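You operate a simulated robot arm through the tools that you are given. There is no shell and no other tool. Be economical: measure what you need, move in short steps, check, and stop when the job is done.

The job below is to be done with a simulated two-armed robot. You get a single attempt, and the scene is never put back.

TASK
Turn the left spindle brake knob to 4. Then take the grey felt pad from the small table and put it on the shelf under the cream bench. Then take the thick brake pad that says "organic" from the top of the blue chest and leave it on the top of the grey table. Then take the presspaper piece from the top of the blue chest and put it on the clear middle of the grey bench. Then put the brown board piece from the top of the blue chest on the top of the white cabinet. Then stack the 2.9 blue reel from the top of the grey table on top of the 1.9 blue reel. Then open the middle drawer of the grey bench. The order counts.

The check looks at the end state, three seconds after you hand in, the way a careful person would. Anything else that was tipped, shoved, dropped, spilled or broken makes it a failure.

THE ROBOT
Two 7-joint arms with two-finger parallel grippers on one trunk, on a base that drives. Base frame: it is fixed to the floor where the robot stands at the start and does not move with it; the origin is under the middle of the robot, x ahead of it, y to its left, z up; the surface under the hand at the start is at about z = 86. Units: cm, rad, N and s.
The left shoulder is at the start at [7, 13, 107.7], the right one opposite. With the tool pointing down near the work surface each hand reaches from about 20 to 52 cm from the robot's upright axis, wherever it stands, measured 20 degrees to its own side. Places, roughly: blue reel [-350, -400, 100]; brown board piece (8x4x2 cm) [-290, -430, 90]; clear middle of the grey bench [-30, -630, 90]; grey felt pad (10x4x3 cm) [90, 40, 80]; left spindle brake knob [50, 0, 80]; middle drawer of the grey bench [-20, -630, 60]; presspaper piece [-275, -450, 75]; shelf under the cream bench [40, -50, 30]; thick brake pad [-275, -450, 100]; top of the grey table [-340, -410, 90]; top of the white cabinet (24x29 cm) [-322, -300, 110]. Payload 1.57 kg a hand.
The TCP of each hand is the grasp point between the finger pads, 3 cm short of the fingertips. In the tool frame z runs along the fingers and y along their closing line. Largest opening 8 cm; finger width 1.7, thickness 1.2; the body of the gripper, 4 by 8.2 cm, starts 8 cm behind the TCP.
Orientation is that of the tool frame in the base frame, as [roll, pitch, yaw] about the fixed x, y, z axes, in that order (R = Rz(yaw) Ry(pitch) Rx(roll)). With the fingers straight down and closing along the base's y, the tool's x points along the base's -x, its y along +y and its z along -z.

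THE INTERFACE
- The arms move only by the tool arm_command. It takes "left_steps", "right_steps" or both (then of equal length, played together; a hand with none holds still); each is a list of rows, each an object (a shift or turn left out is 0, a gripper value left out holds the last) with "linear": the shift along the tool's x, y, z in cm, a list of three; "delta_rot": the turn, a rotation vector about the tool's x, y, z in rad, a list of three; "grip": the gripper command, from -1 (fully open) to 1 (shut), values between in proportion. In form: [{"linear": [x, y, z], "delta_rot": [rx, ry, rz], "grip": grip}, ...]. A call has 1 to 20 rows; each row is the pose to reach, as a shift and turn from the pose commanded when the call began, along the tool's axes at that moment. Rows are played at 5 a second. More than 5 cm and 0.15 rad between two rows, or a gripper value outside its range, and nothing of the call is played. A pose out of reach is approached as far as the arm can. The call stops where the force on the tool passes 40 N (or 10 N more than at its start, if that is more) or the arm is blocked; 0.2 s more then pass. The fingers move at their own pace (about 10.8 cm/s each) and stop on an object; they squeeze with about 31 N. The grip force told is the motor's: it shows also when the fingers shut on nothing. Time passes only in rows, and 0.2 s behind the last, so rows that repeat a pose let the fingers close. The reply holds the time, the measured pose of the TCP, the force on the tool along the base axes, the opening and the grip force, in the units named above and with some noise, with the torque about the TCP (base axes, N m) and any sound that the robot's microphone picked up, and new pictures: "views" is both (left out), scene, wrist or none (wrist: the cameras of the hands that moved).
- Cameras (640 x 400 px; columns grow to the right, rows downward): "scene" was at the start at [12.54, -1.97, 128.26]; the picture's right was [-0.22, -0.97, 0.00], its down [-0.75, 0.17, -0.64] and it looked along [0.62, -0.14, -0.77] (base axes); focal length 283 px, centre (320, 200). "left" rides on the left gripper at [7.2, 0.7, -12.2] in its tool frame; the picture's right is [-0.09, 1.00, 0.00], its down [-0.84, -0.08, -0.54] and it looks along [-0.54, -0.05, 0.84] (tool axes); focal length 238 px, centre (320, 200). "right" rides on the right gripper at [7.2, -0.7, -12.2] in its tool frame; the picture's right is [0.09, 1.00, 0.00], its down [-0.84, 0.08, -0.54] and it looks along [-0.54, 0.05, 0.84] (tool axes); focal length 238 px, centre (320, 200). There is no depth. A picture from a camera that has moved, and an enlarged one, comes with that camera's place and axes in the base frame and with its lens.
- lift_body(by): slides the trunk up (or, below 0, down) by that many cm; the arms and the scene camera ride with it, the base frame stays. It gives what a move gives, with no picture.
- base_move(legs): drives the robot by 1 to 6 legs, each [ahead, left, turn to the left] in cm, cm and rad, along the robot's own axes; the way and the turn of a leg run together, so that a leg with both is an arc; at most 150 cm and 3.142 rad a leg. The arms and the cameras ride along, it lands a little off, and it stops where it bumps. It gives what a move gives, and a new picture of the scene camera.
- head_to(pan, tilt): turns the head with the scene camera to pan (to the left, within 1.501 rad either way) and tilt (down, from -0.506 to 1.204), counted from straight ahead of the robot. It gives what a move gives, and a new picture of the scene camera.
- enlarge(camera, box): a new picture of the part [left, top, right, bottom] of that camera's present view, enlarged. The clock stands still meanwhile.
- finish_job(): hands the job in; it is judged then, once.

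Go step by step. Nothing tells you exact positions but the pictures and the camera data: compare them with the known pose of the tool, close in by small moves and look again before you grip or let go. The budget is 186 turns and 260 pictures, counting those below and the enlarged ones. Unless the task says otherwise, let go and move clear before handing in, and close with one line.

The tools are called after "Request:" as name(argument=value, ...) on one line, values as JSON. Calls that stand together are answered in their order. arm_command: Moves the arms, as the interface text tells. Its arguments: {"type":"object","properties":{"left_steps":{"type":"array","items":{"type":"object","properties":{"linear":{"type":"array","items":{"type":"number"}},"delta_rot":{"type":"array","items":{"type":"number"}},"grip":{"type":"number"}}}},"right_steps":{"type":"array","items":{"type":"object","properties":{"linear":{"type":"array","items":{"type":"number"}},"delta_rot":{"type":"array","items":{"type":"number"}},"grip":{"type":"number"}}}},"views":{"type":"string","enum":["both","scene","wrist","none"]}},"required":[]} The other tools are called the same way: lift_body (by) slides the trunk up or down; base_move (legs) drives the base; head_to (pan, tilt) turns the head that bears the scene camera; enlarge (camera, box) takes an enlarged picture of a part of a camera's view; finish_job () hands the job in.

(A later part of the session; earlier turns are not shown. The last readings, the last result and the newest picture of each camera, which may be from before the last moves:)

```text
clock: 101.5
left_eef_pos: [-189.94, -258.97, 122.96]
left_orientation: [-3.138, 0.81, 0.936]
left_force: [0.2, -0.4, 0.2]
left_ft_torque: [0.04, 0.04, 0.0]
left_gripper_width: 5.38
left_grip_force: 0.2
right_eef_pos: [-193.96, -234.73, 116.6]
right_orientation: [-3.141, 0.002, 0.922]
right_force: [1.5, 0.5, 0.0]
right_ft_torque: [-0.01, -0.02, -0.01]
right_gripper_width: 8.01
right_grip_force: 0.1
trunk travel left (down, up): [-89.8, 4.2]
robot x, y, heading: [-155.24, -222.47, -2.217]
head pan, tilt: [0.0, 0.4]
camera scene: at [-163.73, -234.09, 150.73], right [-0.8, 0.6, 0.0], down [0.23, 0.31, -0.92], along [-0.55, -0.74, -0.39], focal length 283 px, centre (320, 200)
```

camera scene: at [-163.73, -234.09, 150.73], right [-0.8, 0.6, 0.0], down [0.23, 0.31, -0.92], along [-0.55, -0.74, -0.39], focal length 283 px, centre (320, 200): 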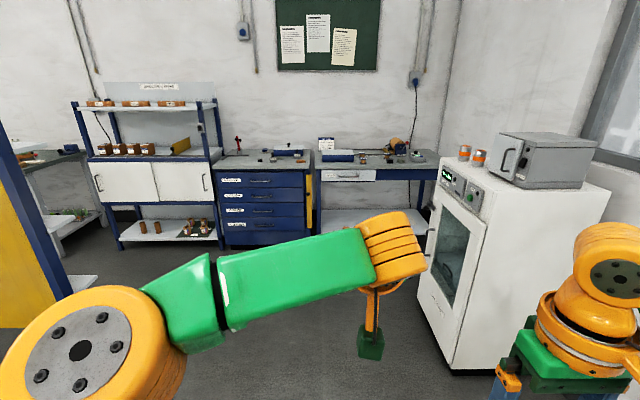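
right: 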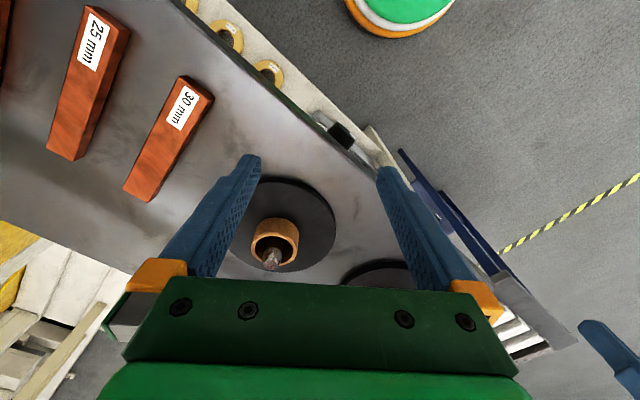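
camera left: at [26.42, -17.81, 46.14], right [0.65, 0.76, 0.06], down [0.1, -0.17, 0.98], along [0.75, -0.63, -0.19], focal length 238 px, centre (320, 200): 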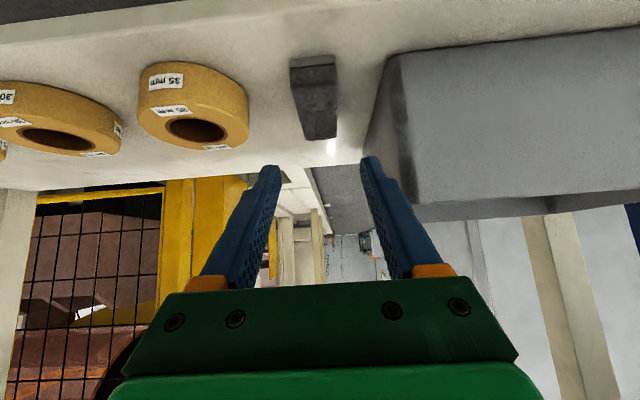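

Those are the "back" and "front" brakes, so the spindle one was right. I zoom in on the chest, table and cabinet tops.

Request:
enlarge(camera="scene", box=[210, 125, 330, 200])

Request:
enlarge(camera="scene", box=[310, 125, 446, 210])

Request:
enlarge(camera="scene", box=[420, 110, 640, 240])

```text
5.33 times, centred on (270, 162) of scene
camera zoom: at [-163.73, -234.09, 150.73], right [-0.8, 0.6, 0.0], down [0.23, 0.31, -0.92], along [-0.55, -0.74, -0.39], focal length 1508 px, centre (587, 400)
```

zoom: 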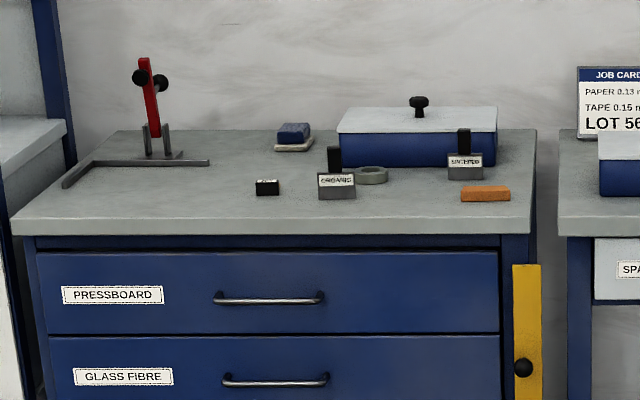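

```text
4.71 times, centred on (378, 168) of scene
camera zoom: at [-163.73, -234.09, 150.73], right [-0.8, 0.6, 0.0], down [0.23, 0.31, -0.92], along [-0.55, -0.74, -0.39], focal length 1330 px, centre (47, 353)
```

zoom: 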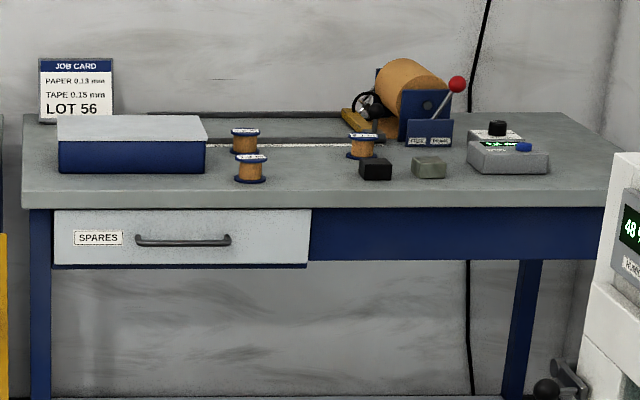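

```text
2.91 times, centred on (530, 175) of scene
camera zoom: at [-163.73, -234.09, 150.73], right [-0.8, 0.6, 0.0], down [0.23, 0.31, -0.92], along [-0.55, -0.74, -0.39], focal length 822 px, centre (-291, 273)
```

zoom: 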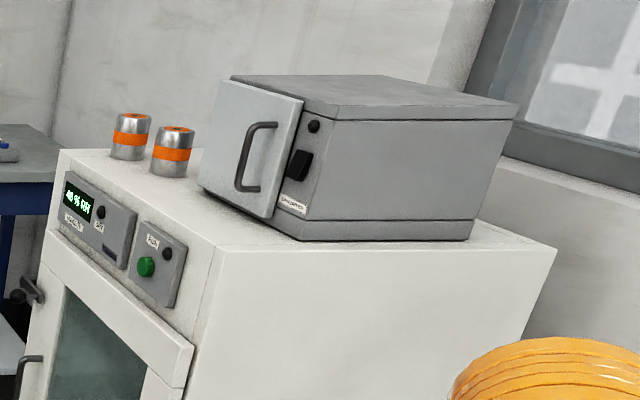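

The chest top holds a pad labelled "ORGANIC" near [-271,-441], an orange-brown piece near [-289,-426], and more. I drive closer for a view from above.

Request:
base_move(legs=[[100, 48, 0], [45, 0, 0]])

Request:
head_to(pan=-0.1, tilt=0.65)

```text
clock: 109.6
left_eef_pos: [-239.19, -405.07, 123.1]
left_orientation: [-3.138, 0.812, 0.937]
left_force: [-0.6, 1.0, 1.1]
left_ft_torque: [-0.02, 0.03, -0.01]
left_gripper_width: 5.4
left_grip_force: 0.0
right_eef_pos: [-243.05, -380.79, 116.68]
right_orientation: [3.14, 0.003, 0.926]
right_force: [0.3, 0.2, -0.4]
right_ft_torque: [0.02, 0.0, 0.0]
right_gripper_width: 8.0
right_grip_force: 0.2
trunk travel left (down, up): [-89.8, 4.2]
robot x, y, heading: [-204.9, -368.48, -2.215]
head pan, tilt: [0.0, 0.4]
camera scene: at [-213.03, -380.07, 150.74], right [-0.8, 0.6, 0.0], down [0.23, 0.31, -0.92], along [-0.55, -0.74, -0.39], focal length 283 px, centre (320, 200)
```

scene: 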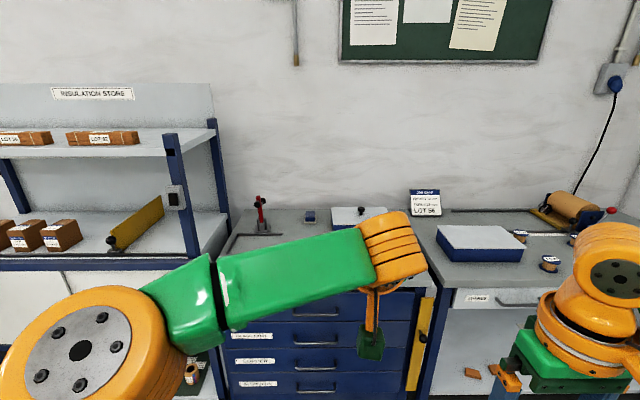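

```text
clock: 110.3
left_eef_pos: [-239.24, -405.27, 123.06]
left_orientation: [-3.138, 0.809, 0.934]
left_force: [0.4, 0.1, 0.8]
left_ft_torque: [0.0, 0.0, 0.0]
left_gripper_width: 5.39
left_grip_force: 0.1
right_eef_pos: [-243.18, -380.93, 116.57]
right_orientation: [3.141, 0.002, 0.927]
right_force: [0.5, -0.5, -0.4]
right_ft_torque: [0.02, 0.0, -0.02]
right_gripper_width: 7.99
right_grip_force: 0.0
trunk travel left (down, up): [-89.8, 4.2]
robot x, y, heading: [-204.74, -368.4, -2.216]
head pan, tilt: [-0.099, 0.649]
camera scene: at [-213.51, -379.27, 148.47], right [-0.74, 0.68, 0.0], down [0.41, 0.45, -0.8], along [-0.54, -0.59, -0.6], focal length 283 px, centre (320, 200)
```

scene: 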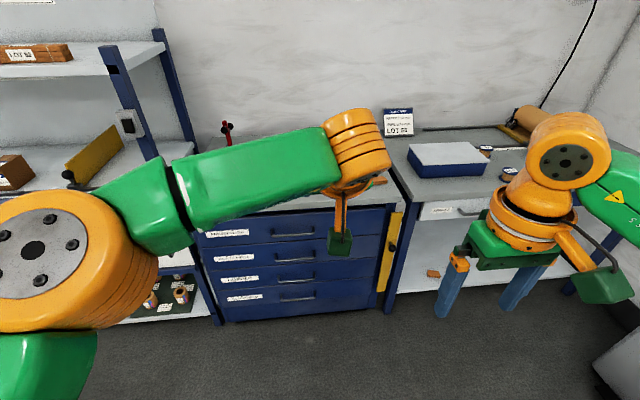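

The left arm blocks my view, so I fold it back to the left with the tool down.

Request:
arm_command(left_steps=[{"linear": [1.3, 3.1, -1.36], "delta_rot": [0, 0.095, 0]}, {"linear": [2.6, 6.2, -2.7], "delta_rot": [0, 0.19, 0]}, {"linear": [3.9, 9.3, -4.1], "delta_rot": [0, 0.285, 0]}, {"linear": [5.2, 12.4, -5.4], "delta_rot": [0, 0.38, 0]}, {"linear": [6.5, 15.5, -6.8], "delta_rot": [0, 0.475, 0]}, {"linear": [7.8, 18.6, -8.2], "delta_rot": [0, 0.57, 0]}, {"linear": [9.1, 21.7, -9.5], "delta_rot": [0, 0.665, 0]}, {"linear": [10.4, 25, -10.9], "delta_rot": [0, 0.76, 0]}, {"linear": [10.4, 25, -10.9], "delta_rot": [0, 0.76, 0]}], views="scene")

```text
clock: 112.3
left_eef_pos: [-210.21, -407.7, 122.88]
left_orientation: [-3.141, 0.05, 0.933]
left_force: [-0.5, -0.3, -0.4]
left_ft_torque: [-0.01, -0.01, 0.01]
left_gripper_width: 5.39
left_grip_force: 0.0
right_eef_pos: [-243.2, -380.85, 116.57]
right_orientation: [3.14, 0.002, 0.927]
right_force: [-0.7, 0.7, -0.2]
right_ft_torque: [-0.01, 0.01, 0.01]
right_gripper_width: 7.99
right_grip_force: 0.0
trunk travel left (down, up): [-89.8, 4.2]
robot x, y, heading: [-204.59, -369.16, -2.209]
head pan, tilt: [-0.099, 0.649]
camera scene: at [-213.49, -379.23, 148.47], right [-0.74, 0.68, 0.0], down [0.41, 0.45, -0.8], along [-0.54, -0.59, -0.6], focal length 283 px, centre (320, 200)
```

scene: 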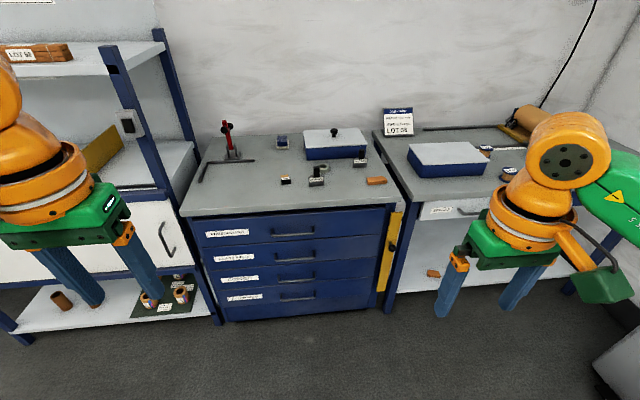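

Request:
enlarge(camera="scene", box=[180, 110, 404, 250])

Request:
enlarge(camera="scene", box=[270, 125, 398, 205])

Request:
enlarge(camera="scene", box=[370, 100, 530, 200])

```text
2.86 times, centred on (292, 180) of scene
camera zoom: at [-213.49, -379.23, 148.47], right [-0.74, 0.68, 0.0], down [0.41, 0.45, -0.8], along [-0.54, -0.59, -0.6], focal length 808 px, centre (400, 257)
```

zoom: 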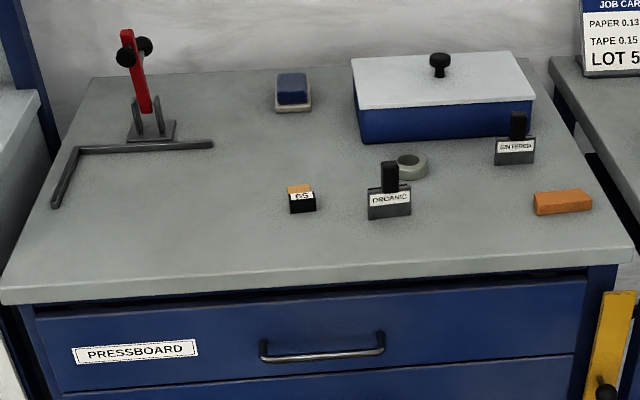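

```text
5.00 times, centred on (334, 165) of scene
camera zoom: at [-213.49, -379.23, 148.47], right [-0.74, 0.68, 0.0], down [0.41, 0.45, -0.8], along [-0.54, -0.59, -0.6], focal length 1414 px, centre (250, 375)
```

zoom: 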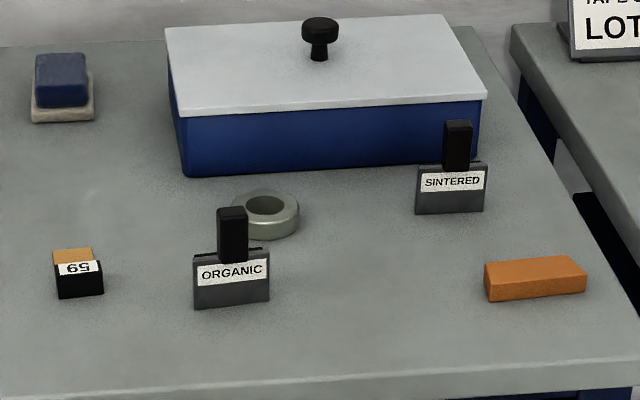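

```text
4.00 times, centred on (450, 150) of scene
camera zoom: at [-213.49, -379.23, 148.47], right [-0.74, 0.68, 0.0], down [0.41, 0.45, -0.8], along [-0.54, -0.59, -0.6], focal length 1131 px, centre (-200, 400)
```

zoom: 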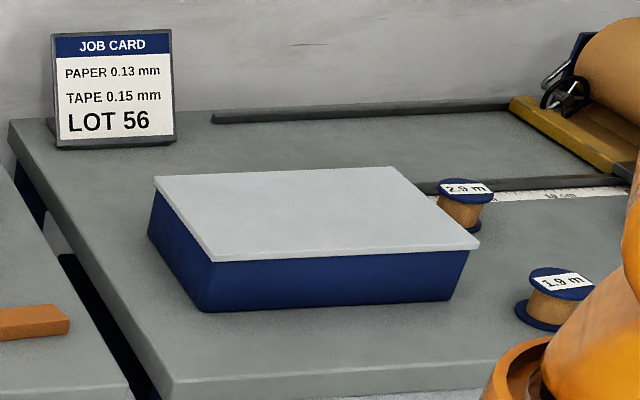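

The chest top is at z≈86.5, the ORGANIC pad at [-274,-447] and the orange-brown piece at [-293,-432]. I drive in 58 cm straight and view from above.

Request:
base_move(legs=[[58, 0, 0]])

Request:
head_to(pan=-0.1, tilt=0.85)

Request:
enlarge(camera="right", box=[0, 0, 640, 400])

```text
clock: 115.7
left_eef_pos: [-245.38, -453.77, 122.98]
left_orientation: [-3.139, 0.05, 0.924]
left_force: [0.0, 0.2, 0.1]
left_ft_torque: [0.01, 0.0, -0.02]
left_gripper_width: 5.4
left_grip_force: 0.1
right_eef_pos: [-278.07, -426.67, 116.68]
right_orientation: [-3.141, 0.004, 0.918]
right_force: [0.3, 0.2, 1.3]
right_ft_torque: [0.0, 0.0, 0.0]
right_gripper_width: 8.02
right_grip_force: 0.1
trunk travel left (down, up): [-89.8, 4.2]
robot x, y, heading: [-239.5, -414.77, -2.225]
head pan, tilt: [-0.099, 0.649]
camera scene: at [-248.35, -425.22, 148.49], right [-0.73, 0.68, 0.0], down [0.41, 0.44, -0.8], along [-0.54, -0.58, -0.6], focal length 283 px, centre (320, 200)
```

scene: 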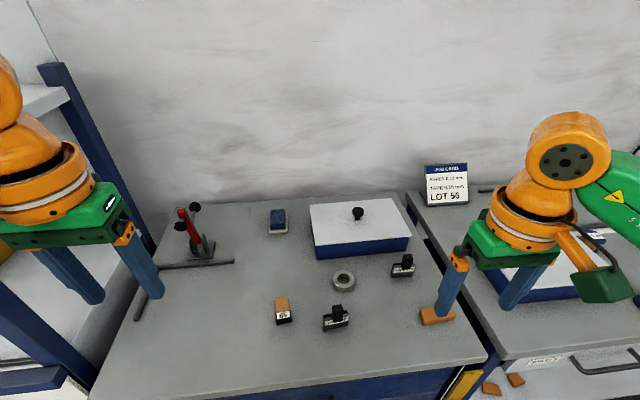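

```text
clock: 116.4
left_eef_pos: [-245.55, -453.98, 122.87]
left_orientation: [-3.139, 0.048, 0.925]
left_force: [1.0, -0.3, 0.1]
left_ft_torque: [0.0, 0.03, 0.02]
left_gripper_width: 5.38
left_grip_force: 0.0
right_eef_pos: [-278.27, -426.85, 116.65]
right_orientation: [3.14, 0.002, 0.918]
right_force: [1.0, 0.1, 0.2]
right_ft_torque: [-0.03, 0.01, 0.01]
right_gripper_width: 7.99
right_grip_force: 0.0
trunk travel left (down, up): [-89.8, 4.2]
robot x, y, heading: [-239.22, -414.51, -2.219]
head pan, tilt: [-0.099, 0.85]
camera scene: at [-247.88, -424.73, 146.81], right [-0.73, 0.68, 0.0], down [0.51, 0.55, -0.66], along [-0.45, -0.48, -0.75], focal length 283 px, centre (320, 200)
```

scene: 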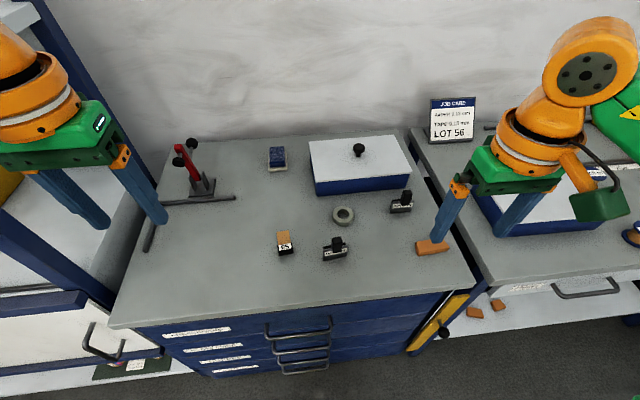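

```text
1.00 times, centred on (320, 200) of right (not enlarged: the box is as wide or as high as the picture)
camera zoom: at [-274.31, -420.75, 128.75], right [0.85, -0.53, 0.0], down [-0.45, -0.71, 0.54], along [-0.29, -0.46, -0.84], focal length 238 px, centre (320, 200)
```

zoom: 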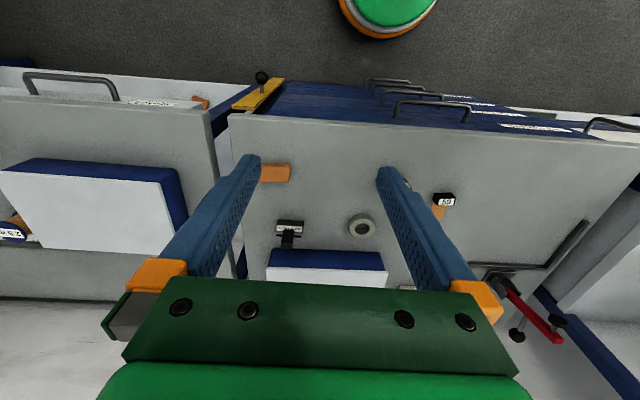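

Request:
enlarge(camera="scene", box=[240, 130, 440, 270])

Request:
enlarge(camera="scene", box=[265, 215, 361, 275])

Request:
enlarge(camera="scene", box=[100, 310, 340, 400])

```text
2.86 times, centred on (340, 200) of scene
camera zoom: at [-247.88, -424.73, 146.81], right [-0.73, 0.68, 0.0], down [0.51, 0.55, -0.66], along [-0.45, -0.48, -0.75], focal length 808 px, centre (263, 200)
```

zoom: 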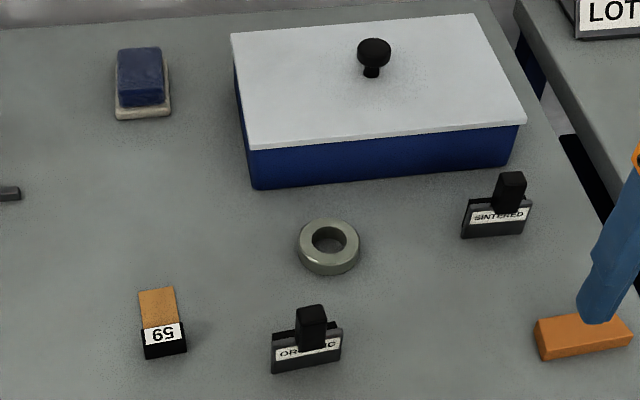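

```text
6.67 times, centred on (313, 245) of scene
camera zoom: at [-247.88, -424.73, 146.81], right [-0.73, 0.68, 0.0], down [0.51, 0.55, -0.66], along [-0.45, -0.48, -0.75], focal length 1885 px, centre (367, -100)
```

zoom: 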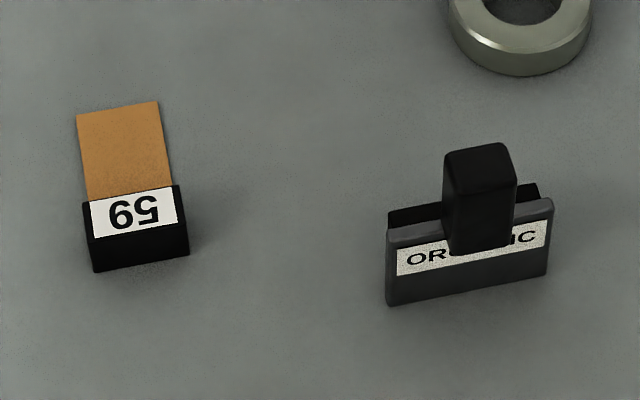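

```text
2.67 times, centred on (220, 355) of scene
camera zoom: at [-247.88, -424.73, 146.81], right [-0.73, 0.68, 0.0], down [0.51, 0.55, -0.66], along [-0.45, -0.48, -0.75], focal length 754 px, centre (587, -213)
```

zoom: 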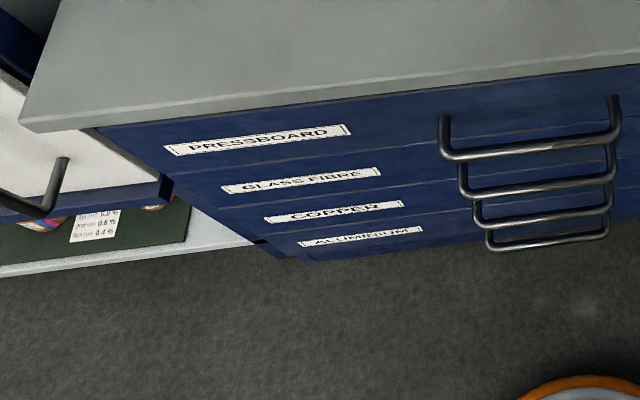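

The ORGANIC pad stands upright with a black grip post on top (post top at z≈94). I position the base, lower the trunk 10, and bring the open right hand above the post.

Request:
base_move(legs=[[2, 6, 0]])

Request:
lift_body(by=-10)

Request:
enlarge(camera="right", box=[0, 0, 640, 400])

```text
clock: 117.4
left_eef_pos: [-242.41, -458.47, 123.14]
left_orientation: [3.136, 0.052, 0.925]
left_force: [-0.3, 0.9, -0.3]
left_ft_torque: [-0.09, -0.06, 0.06]
left_gripper_width: 5.39
left_grip_force: 0.0
right_eef_pos: [-275.02, -431.29, 116.46]
right_orientation: [3.134, 0.004, 0.917]
right_force: [-0.2, 1.2, -0.1]
right_ft_torque: [-0.06, -0.04, 0.01]
right_gripper_width: 8.0
right_grip_force: 0.0
trunk travel left (down, up): [-89.8, 4.2]
robot x, y, heading: [-235.94, -420.09, -2.219]
head pan, tilt: [-0.099, 0.85]
camera scene: at [-244.95, -429.05, 146.83], right [-0.73, 0.68, -0.01], down [0.52, 0.54, -0.66], along [-0.45, -0.49, -0.75], focal length 283 px, centre (320, 200)
```

scene: 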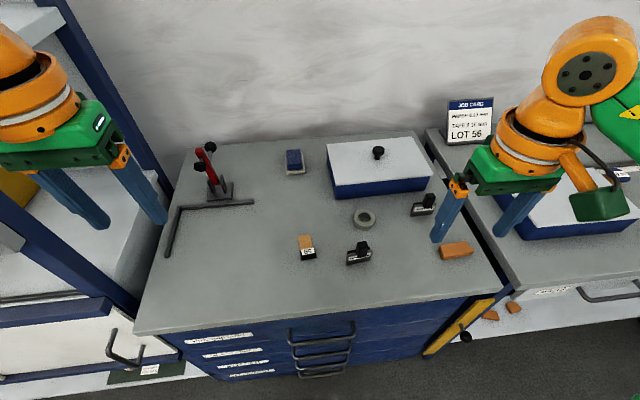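

```text
clock: 118.7
left_eef_pos: [-241.9, -459.11, 113.0]
left_orientation: [-3.139, 0.05, 0.925]
left_force: [0.0, 0.2, -0.2]
left_ft_torque: [0.02, -0.01, 0.0]
left_gripper_width: 5.4
left_grip_force: 0.1
right_eef_pos: [-274.55, -432.14, 106.62]
right_orientation: [3.139, 0.002, 0.918]
right_force: [0.1, -1.4, -0.6]
right_ft_torque: [0.01, 0.0, -0.01]
right_gripper_width: 7.99
right_grip_force: 0.1
trunk travel left (down, up): [-79.8, 14.2]
robot x, y, heading: [-236.02, -419.91, -2.223]
head pan, tilt: [-0.099, 0.85]
```

```text
1.00 times, centred on (320, 200) of right (not enlarged: the box is as wide or as high as the picture)
camera zoom: at [-270.76, -425.96, 118.73], right [0.85, -0.53, 0.0], down [-0.45, -0.71, 0.54], along [-0.29, -0.46, -0.84], focal length 238 px, centre (320, 200)
```

zoom: 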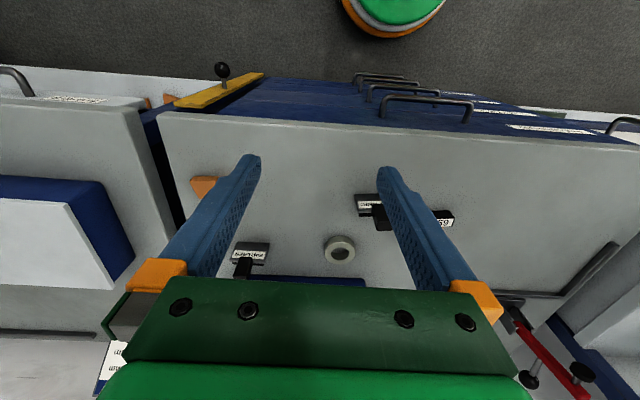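

Request:
enlarge(camera="right", box=[320, 160, 480, 260])

Request:
enlarge(camera="scene", box=[280, 200, 440, 300])

```text
4.00 times, centred on (400, 210) of right
camera zoom: at [-270.76, -425.96, 118.73], right [0.85, -0.53, 0.0], down [-0.45, -0.71, 0.54], along [-0.29, -0.46, -0.84], focal length 953 px, centre (0, 160)
```

zoom: 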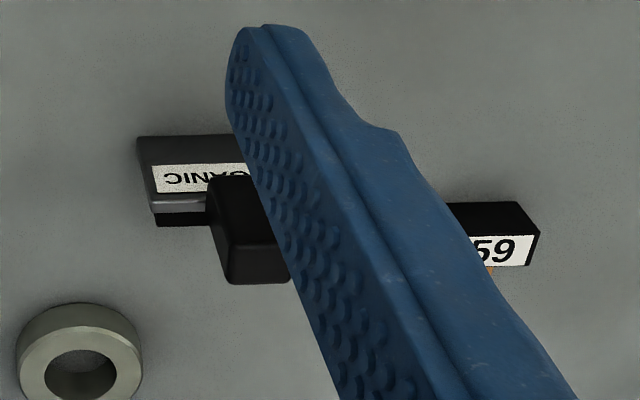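

```text
4.00 times, centred on (360, 250) of scene
camera zoom: at [-244.34, -429.94, 136.81], right [-0.73, 0.68, 0.0], down [0.51, 0.55, -0.66], along [-0.45, -0.48, -0.75], focal length 1131 px, centre (160, 0)
```

zoom: 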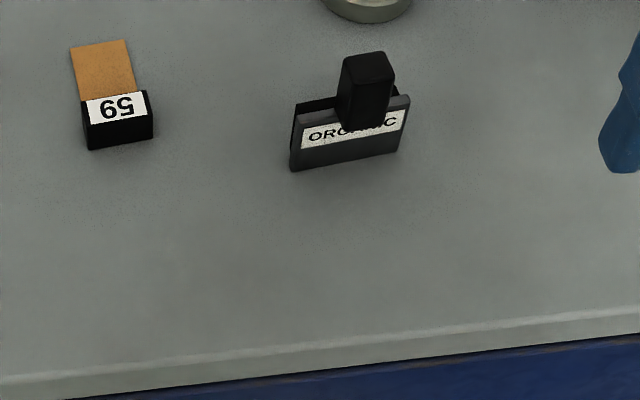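

The post centre is at about [-274.3,-447.8], top z≈94. I move the right hand above it with a −0.12 rad twist and check.

Request:
arm_command(right_steps=[{"linear": [-3, 2.4, 1], "delta_rot": [0, 0, -0.03]}, {"linear": [-6, 4.8, 2], "delta_rot": [0, 0, -0.06]}, {"linear": [-9, 7.2, 3], "delta_rot": [0, 0, -0.09]}, {"linear": [-12.3, 9.7, 5], "delta_rot": [0, 0, -0.12]}, {"linear": [-12.3, 9.7, 5], "delta_rot": [0, 0, -0.12]}], views="both")

```text
clock: 119.9
left_eef_pos: [-241.83, -459.16, 112.93]
left_orientation: [-3.139, 0.05, 0.927]
left_force: [0.3, 0.8, -1.2]
left_ft_torque: [0.0, 0.0, 0.02]
left_gripper_width: 5.39
left_grip_force: 0.0
right_eef_pos: [-274.51, -447.71, 101.49]
right_orientation: [3.141, 0.002, 1.039]
right_force: [0.8, 0.5, 0.6]
right_ft_torque: [-0.02, 0.01, 0.01]
right_gripper_width: 7.98
right_grip_force: 0.1
trunk travel left (down, up): [-79.8, 14.2]
robot x, y, heading: [-235.93, -419.8, -2.221]
head pan, tilt: [-0.099, 0.85]
camera scene: at [-244.32, -429.95, 136.81], right [-0.73, 0.68, 0.0], down [0.51, 0.55, -0.66], along [-0.45, -0.48, -0.75], focal length 283 px, centre (320, 200)
camera right: at [-271.37, -441.21, 113.72], right [0.9, -0.43, 0.0], down [-0.36, -0.76, 0.54], along [-0.23, -0.49, -0.84], focal length 238 px, centre (320, 200)
```

scene: 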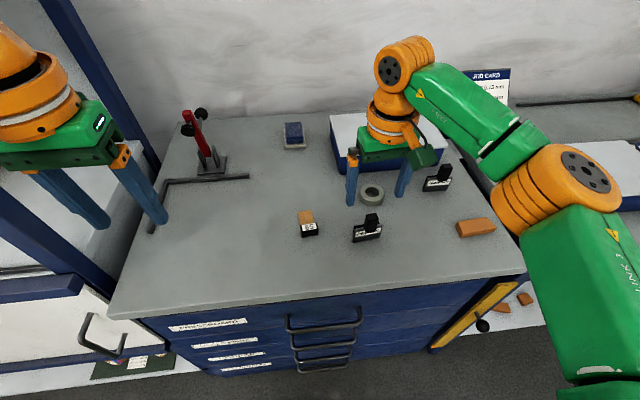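
right: 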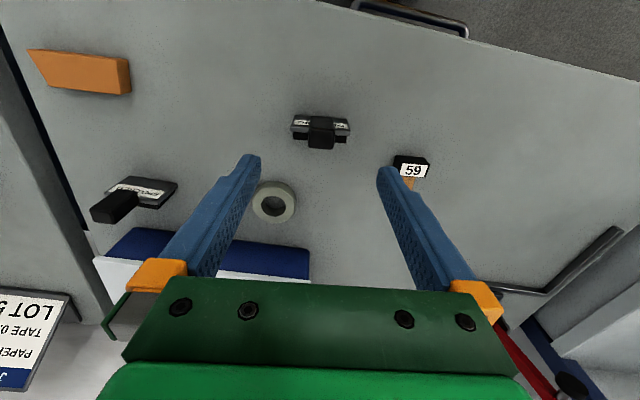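

Request:
enlarge(camera="right", box=[270, 95, 370, 165])

```text
5.71 times, centred on (320, 130) of right
camera zoom: at [-271.37, -441.21, 113.72], right [0.9, -0.43, 0.0], down [-0.36, -0.76, 0.54], along [-0.23, -0.49, -0.84], focal length 1362 px, centre (320, 600)
```

zoom: 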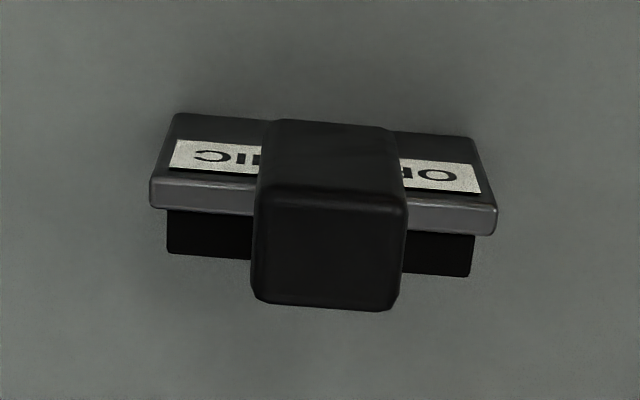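

Aligned in twist; the post centre is about 0.9 cm nearer the robot. I correct, descend to TCP z≈93.9, and close.

Request:
arm_command(right_steps=[{"linear": [0.5, 0.1, 2], "grip": -0.6}, {"linear": [0.9, 0.1, 4]}, {"linear": [0.9, 0.1, 6]}, {"linear": [0.9, 0.1, 7.4]}, {"linear": [0.9, 0.1, 7.4]}], views="both")

```text
clock: 121.1
left_eef_pos: [-241.82, -459.24, 113.02]
left_orientation: [3.141, 0.048, 0.925]
left_force: [-0.2, -0.6, -0.4]
left_ft_torque: [0.01, 0.02, -0.01]
left_gripper_width: 5.38
left_grip_force: 0.2
right_eef_pos: [-273.94, -447.06, 94.26]
right_orientation: [-3.14, 0.001, 1.038]
right_force: [1.2, 0.4, -0.6]
right_ft_torque: [-0.01, 0.01, -0.01]
right_gripper_width: 6.39
right_grip_force: 0.1
trunk travel left (down, up): [-79.8, 14.2]
robot x, y, heading: [-235.69, -420.01, -2.222]
head pan, tilt: [-0.099, 0.85]
camera scene: at [-244.31, -429.99, 136.8], right [-0.73, 0.68, 0.0], down [0.51, 0.55, -0.66], along [-0.45, -0.48, -0.75], focal length 283 px, centre (320, 200)
camera right: at [-270.81, -440.6, 106.36], right [0.9, -0.43, 0.0], down [-0.36, -0.76, 0.54], along [-0.23, -0.49, -0.84], focal length 238 px, centre (320, 200)
```

scene: 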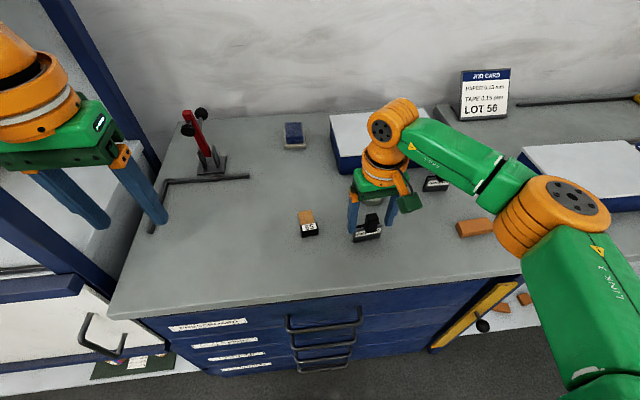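
right: 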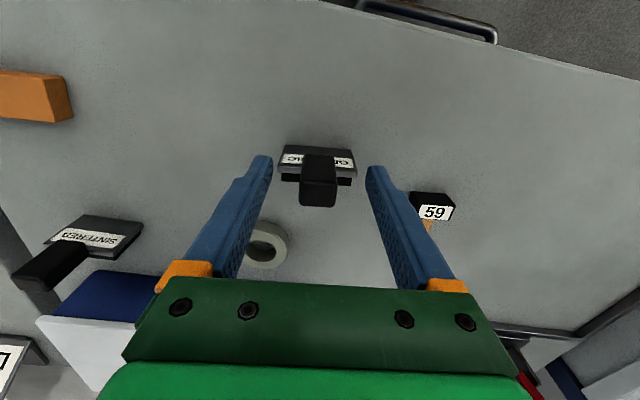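

Well placed; closing on the post.

Request:
arm_command(right_steps=[{"linear": [0, 0, 0], "grip": 0.2}, {"grip": 1}, {"grip": 1}, {"grip": 1}, {"linear": [0, 0, -2]}, {"linear": [0, 0, -5]}, {"linear": [0, 0, -9]}, {"linear": [0, 0, -12]}, {"linear": [0, 0, -12]}], views="both")

```text
clock: 123.1
left_eef_pos: [-242.0, -459.29, 112.96]
left_orientation: [-3.141, 0.047, 0.923]
left_force: [0.0, -0.3, -0.2]
left_ft_torque: [0.02, 0.02, -0.01]
left_gripper_width: 5.42
left_grip_force: 0.0
right_eef_pos: [-273.89, -446.8, 106.08]
right_orientation: [3.141, -0.002, 1.039]
right_force: [0.8, 0.5, -2.3]
right_ft_torque: [0.03, -0.04, -0.03]
right_gripper_width: 2.17
right_grip_force: 30.7
trunk travel left (down, up): [-79.8, 14.2]
robot x, y, heading: [-235.73, -420.03, -2.22]
head pan, tilt: [-0.099, 0.85]
camera scene: at [-244.38, -430.03, 136.79], right [-0.73, 0.68, 0.0], down [0.51, 0.55, -0.66], along [-0.45, -0.48, -0.75], focal length 283 px, centre (320, 200)
camera right: at [-270.83, -440.36, 118.35], right [0.9, -0.43, 0.0], down [-0.36, -0.76, 0.54], along [-0.23, -0.49, -0.84], focal length 238 px, centre (320, 200)
```

scene: 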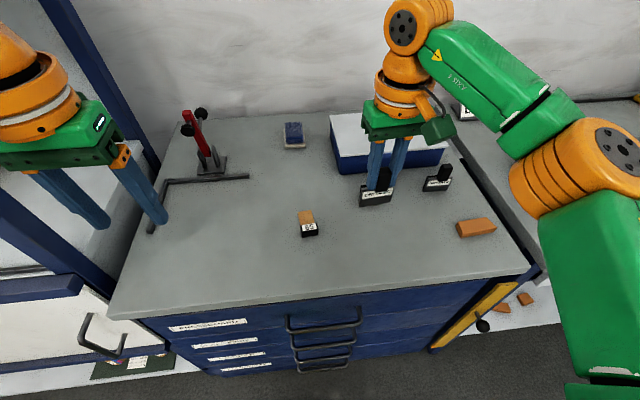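
right: 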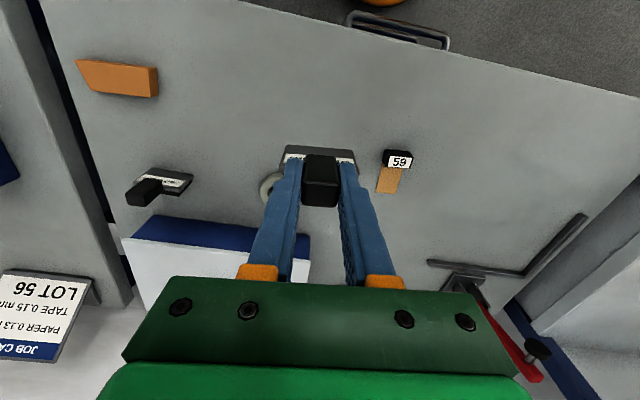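

The pad is held at 2.2 cm and clear of the chest. I raise the trunk 12, back off, and slide right to view the grey table top.

Request:
lift_body(by=12)

Request:
base_move(legs=[[-20, 0, 0], [0, -60, 0]])

Request:
head_to(pan=-0.1, tilt=0.7)

```text
clock: 124.6
left_eef_pos: [-241.97, -459.25, 124.87]
left_orientation: [-3.14, 0.048, 0.924]
left_force: [-0.1, -0.1, -0.2]
left_ft_torque: [-0.01, -0.01, -0.01]
left_gripper_width: 5.37
left_grip_force: 0.1
right_eef_pos: [-274.0, -446.83, 118.05]
right_orientation: [3.141, -0.002, 1.039]
right_force: [0.8, -0.1, -2.2]
right_ft_torque: [-0.04, -0.02, 0.03]
right_gripper_width: 2.17
right_grip_force: 30.8
trunk travel left (down, up): [-91.8, 2.2]
robot x, y, heading: [-235.85, -419.8, -2.223]
head pan, tilt: [-0.099, 0.85]
```

```text
clock: 129.2
left_eef_pos: [-277.6, -406.98, 124.87]
left_orientation: [-3.138, 0.047, 0.921]
left_force: [-0.8, 0.2, 0.1]
left_ft_torque: [0.01, 0.02, -0.01]
left_gripper_width: 5.42
left_grip_force: 0.0
right_eef_pos: [-309.51, -394.6, 118.09]
right_orientation: [-3.138, -0.001, 1.033]
right_force: [-0.6, 0.5, -1.9]
right_ft_torque: [0.01, -0.01, 0.03]
right_gripper_width: 2.13
right_grip_force: 30.8
trunk travel left (down, up): [-91.8, 2.2]
robot x, y, heading: [-271.76, -367.68, -2.226]
head pan, tilt: [-0.099, 0.85]
camera scene: at [-279.78, -377.84, 148.8], right [-0.73, 0.69, 0.0], down [0.51, 0.55, -0.66], along [-0.45, -0.48, -0.75], focal length 283 px, centre (320, 200)
```

scene: 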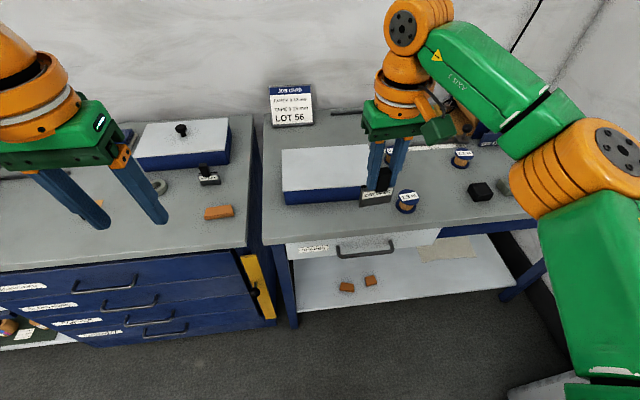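

```text
clock: 129.9
left_eef_pos: [-277.63, -406.96, 124.83]
left_orientation: [-3.137, 0.049, 0.921]
left_force: [-0.2, 0.1, 0.6]
left_ft_torque: [0.0, -0.01, -0.01]
left_gripper_width: 5.41
left_grip_force: 0.1
right_eef_pos: [-309.63, -394.34, 118.02]
right_orientation: [-3.14, -0.002, 1.034]
right_force: [0.0, 0.6, -2.3]
right_ft_torque: [0.03, -0.02, 0.02]
right_gripper_width: 2.18
right_grip_force: 31.3
trunk travel left (down, up): [-91.8, 2.2]
robot x, y, heading: [-271.63, -368.01, -2.227]
head pan, tilt: [-0.099, 0.7]
camera scene: at [-280.38, -378.23, 150.02], right [-0.73, 0.69, 0.0], down [0.44, 0.47, -0.76], along [-0.52, -0.56, -0.65], focal length 283 px, centre (320, 200)
```

scene: 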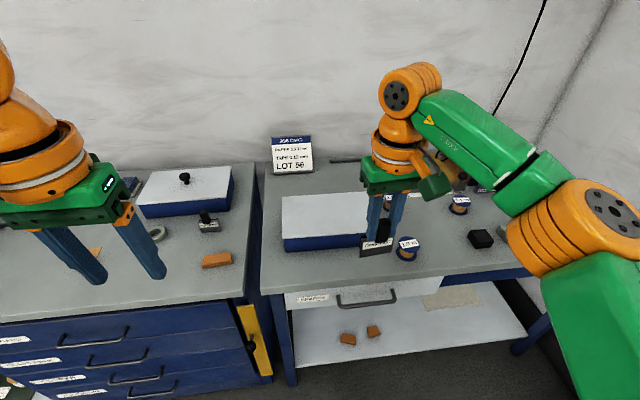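

Request:
enlarge(camera="scene", box=[250, 180, 530, 300])

Request:
enlarge(camera="right", box=[0, 0, 640, 400])

```text
2.29 times, centred on (390, 240) of scene
camera zoom: at [-280.38, -378.23, 150.02], right [-0.73, 0.69, 0.0], down [0.44, 0.47, -0.76], along [-0.52, -0.56, -0.65], focal length 646 px, centre (160, 109)
```

zoom: 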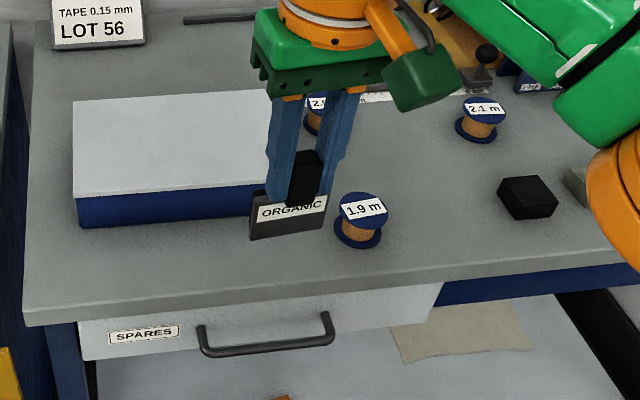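

```text
1.00 times, centred on (320, 200) of right (not enlarged: the box is as wide or as high as the picture)
camera zoom: at [-306.43, -387.95, 130.33], right [0.9, -0.43, 0.0], down [-0.36, -0.76, 0.54], along [-0.23, -0.49, -0.84], focal length 238 px, centre (320, 200)
```

zoom: 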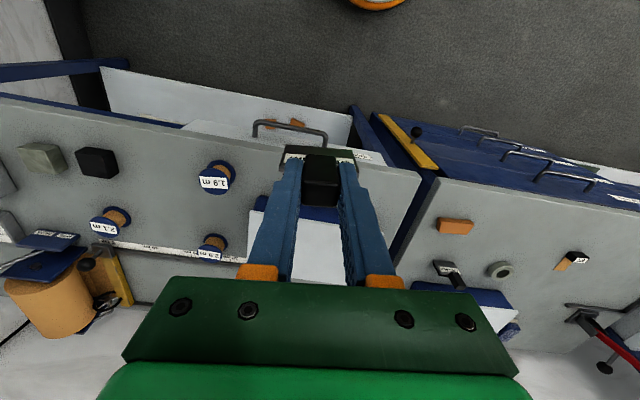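

The strip in front of the blue box is clear, about 12 cm deep. I aim for [-312.3,-413.9], table top z≈86.

Request:
base_move(legs=[[17, 9.7, 0]])

Request:
lift_body(by=-14)

Request:
enlarge(camera="right", box=[0, 0, 640, 400])

```text
clock: 131.5
left_eef_pos: [-280.05, -425.94, 124.95]
left_orientation: [3.141, 0.054, 0.921]
left_force: [1.1, 0.2, -1.2]
left_ft_torque: [-0.03, 0.01, 0.0]
left_gripper_width: 5.4
left_grip_force: 0.1
right_eef_pos: [-312.09, -413.39, 118.26]
right_orientation: [3.14, 0.006, 1.033]
right_force: [-0.7, 0.1, -2.1]
right_ft_torque: [-0.03, 0.01, 0.0]
right_gripper_width: 2.16
right_grip_force: 30.9
trunk travel left (down, up): [-91.8, 2.2]
robot x, y, heading: [-274.22, -386.86, -2.224]
head pan, tilt: [-0.099, 0.7]
camera scene: at [-282.99, -397.07, 150.07], right [-0.73, 0.68, 0.0], down [0.44, 0.47, -0.77], along [-0.52, -0.56, -0.64], focal length 283 px, centre (320, 200)
```

scene: 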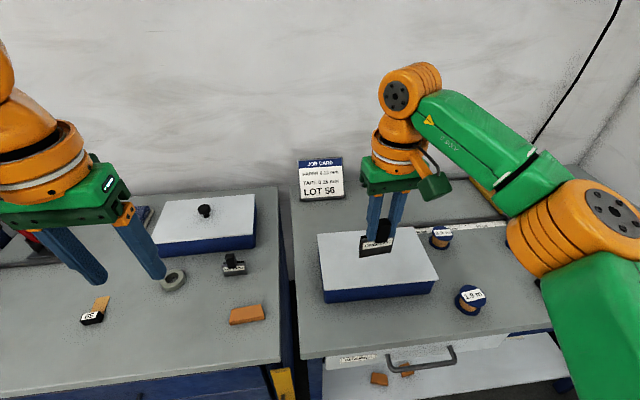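

```text
clock: 133.1
left_eef_pos: [-280.22, -426.27, 110.82]
left_orientation: [-3.14, 0.048, 0.92]
left_force: [0.2, 0.4, -0.3]
left_ft_torque: [0.0, 0.01, -0.03]
left_gripper_width: 5.38
left_grip_force: 0.0
right_eef_pos: [-312.21, -413.9, 104.13]
right_orientation: [3.14, -0.002, 1.037]
right_force: [-0.6, 0.0, -1.3]
right_ft_torque: [0.02, -0.02, -0.01]
right_gripper_width: 2.16
right_grip_force: 30.6
trunk travel left (down, up): [-77.8, 16.2]
robot x, y, heading: [-273.97, -387.18, -2.227]
head pan, tilt: [-0.099, 0.7]
```

```text
1.00 times, centred on (320, 200) of right (not enlarged: the box is as wide or as high as the picture)
camera zoom: at [-309.08, -407.39, 116.32], right [0.9, -0.43, 0.0], down [-0.36, -0.76, 0.54], along [-0.23, -0.49, -0.84], focal length 238 px, centre (320, 200)
```

zoom: 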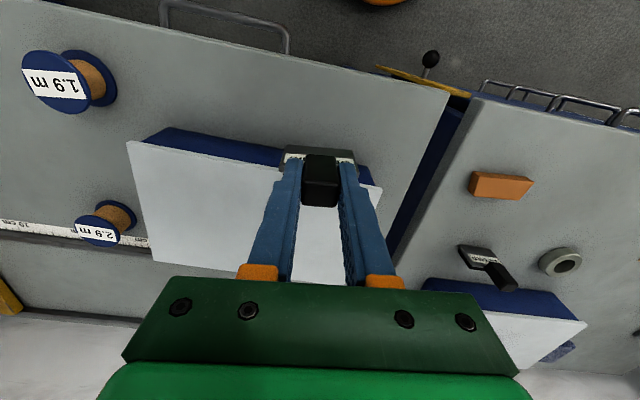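

The landing point projects onto clear table, well off the box. I lower with small final steps until contact.

Request:
arm_command(right_steps=[{"linear": [0, 0, 3]}, {"linear": [0, 0, 6]}, {"linear": [0, 0, 8]}, {"linear": [0, 0, 9]}, {"linear": [0, 0, 9.4]}, {"linear": [0, 0, 9.7]}, {"linear": [0, 0, 10]}], views="both")

```text
clock: 134.7
left_eef_pos: [-280.24, -426.29, 110.94]
left_orientation: [-3.141, 0.049, 0.922]
left_force: [-0.3, 0.4, 0.1]
left_ft_torque: [-0.02, 0.01, 0.0]
left_gripper_width: 5.42
left_grip_force: 0.2
right_eef_pos: [-312.35, -413.87, 94.2]
right_orientation: [-3.14, 0.001, 1.036]
right_force: [-0.3, -0.8, 0.8]
right_ft_torque: [-0.04, 0.05, -0.03]
right_gripper_width: 2.16
right_grip_force: 30.5
trunk travel left (down, up): [-77.8, 16.2]
robot x, y, heading: [-274.28, -387.01, -2.228]
head pan, tilt: [-0.099, 0.7]
camera scene: at [-283.02, -397.56, 136.04], right [-0.73, 0.68, 0.0], down [0.44, 0.47, -0.76], along [-0.52, -0.56, -0.64], focal length 283 px, centre (320, 200)
camera right: at [-309.13, -407.33, 106.37], right [0.9, -0.43, 0.0], down [-0.36, -0.76, 0.54], along [-0.23, -0.49, -0.84], focal length 238 px, centre (320, 200)
```

scene: 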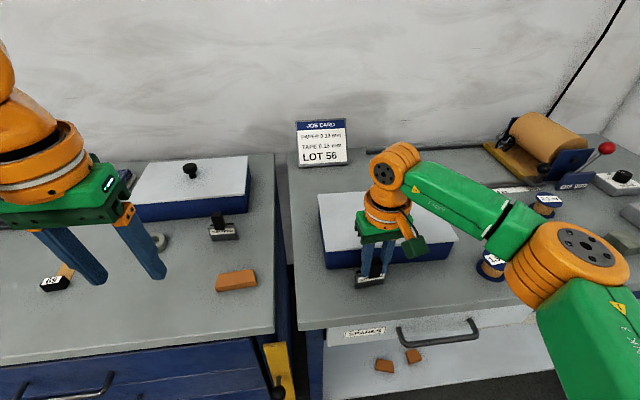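
right: 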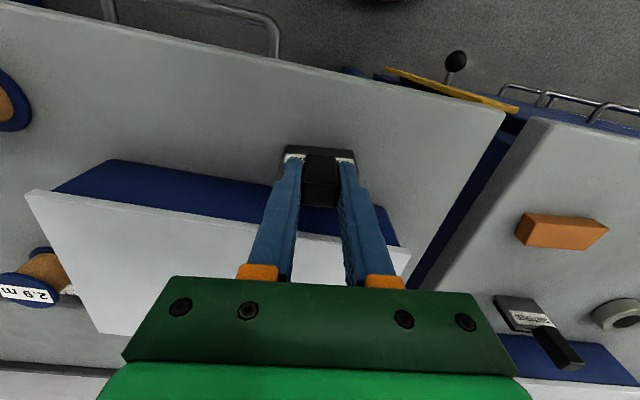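

Request:
arm_command(right_steps=[{"linear": [0, 0, 0.15]}, {"linear": [0, 0, 0.3]}, {"linear": [0, 0, 0.45]}], views="none")

```text
clock: 135.5
left_eef_pos: [-280.04, -425.96, 111.12]
left_orientation: [-3.141, 0.053, 0.92]
left_force: [0.9, 0.8, -0.2]
left_ft_torque: [-0.02, -0.03, -0.02]
left_gripper_width: 5.41
left_grip_force: 0.1
right_eef_pos: [-312.06, -413.59, 93.89]
right_orientation: [-3.141, 0.004, 1.034]
right_force: [-6.0, -0.6, 28.4]
right_ft_torque: [-0.35, 0.33, -0.04]
right_gripper_width: 2.17
right_grip_force: 30.9
trunk travel left (down, up): [-77.8, 16.2]
robot x, y, heading: [-274.01, -387.32, -2.218]
head pan, tilt: [-0.099, 0.7]
```

In contact. I ease off, open, and rise clear.

Request:
arm_command(right_steps=[{"linear": [0, 0, -0.3]}, {"linear": [0, 0, -0.3], "grip": 0.2}, {"linear": [0, 0, -0.3], "grip": -0.3}, {"linear": [0, 0, -0.3]}, {"linear": [0, 0, -3]}, {"linear": [0, 0, -7]}, {"linear": [0, 0, -11]}, {"linear": [0, 0, -14], "grip": -1}], views="both")

```text
clock: 137.3
left_eef_pos: [-280.12, -426.36, 110.86]
left_orientation: [-3.137, 0.049, 0.922]
left_force: [0.1, 0.5, 0.2]
left_ft_torque: [0.01, 0.04, 0.01]
left_gripper_width: 5.39
left_grip_force: 0.0
right_eef_pos: [-311.98, -413.78, 107.77]
right_orientation: [3.14, 0.002, 1.036]
right_force: [1.2, -0.9, -0.4]
right_ft_torque: [0.02, 0.0, -0.02]
right_gripper_width: 8.0
right_grip_force: 0.2
trunk travel left (down, up): [-77.8, 16.2]
robot x, y, heading: [-274.09, -387.56, -2.227]
head pan, tilt: [-0.099, 0.7]
camera scene: at [-282.93, -397.58, 136.03], right [-0.73, 0.68, 0.0], down [0.44, 0.47, -0.77], along [-0.52, -0.56, -0.64], focal length 283 px, centre (320, 200)
camera right: at [-308.84, -407.36, 119.92], right [0.9, -0.43, 0.0], down [-0.36, -0.76, 0.54], along [-0.23, -0.49, -0.84], focal length 238 px, centre (320, 200)
```

scene: 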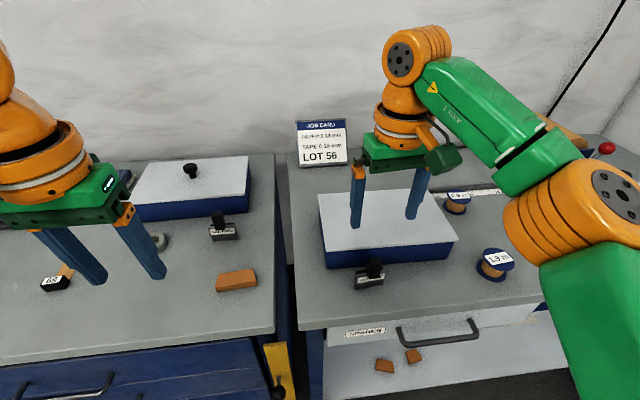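
right: 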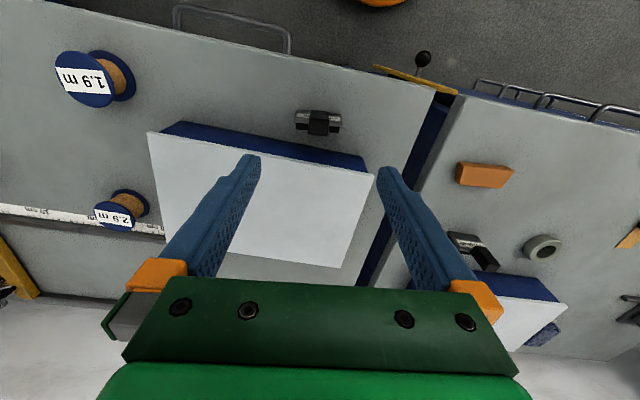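

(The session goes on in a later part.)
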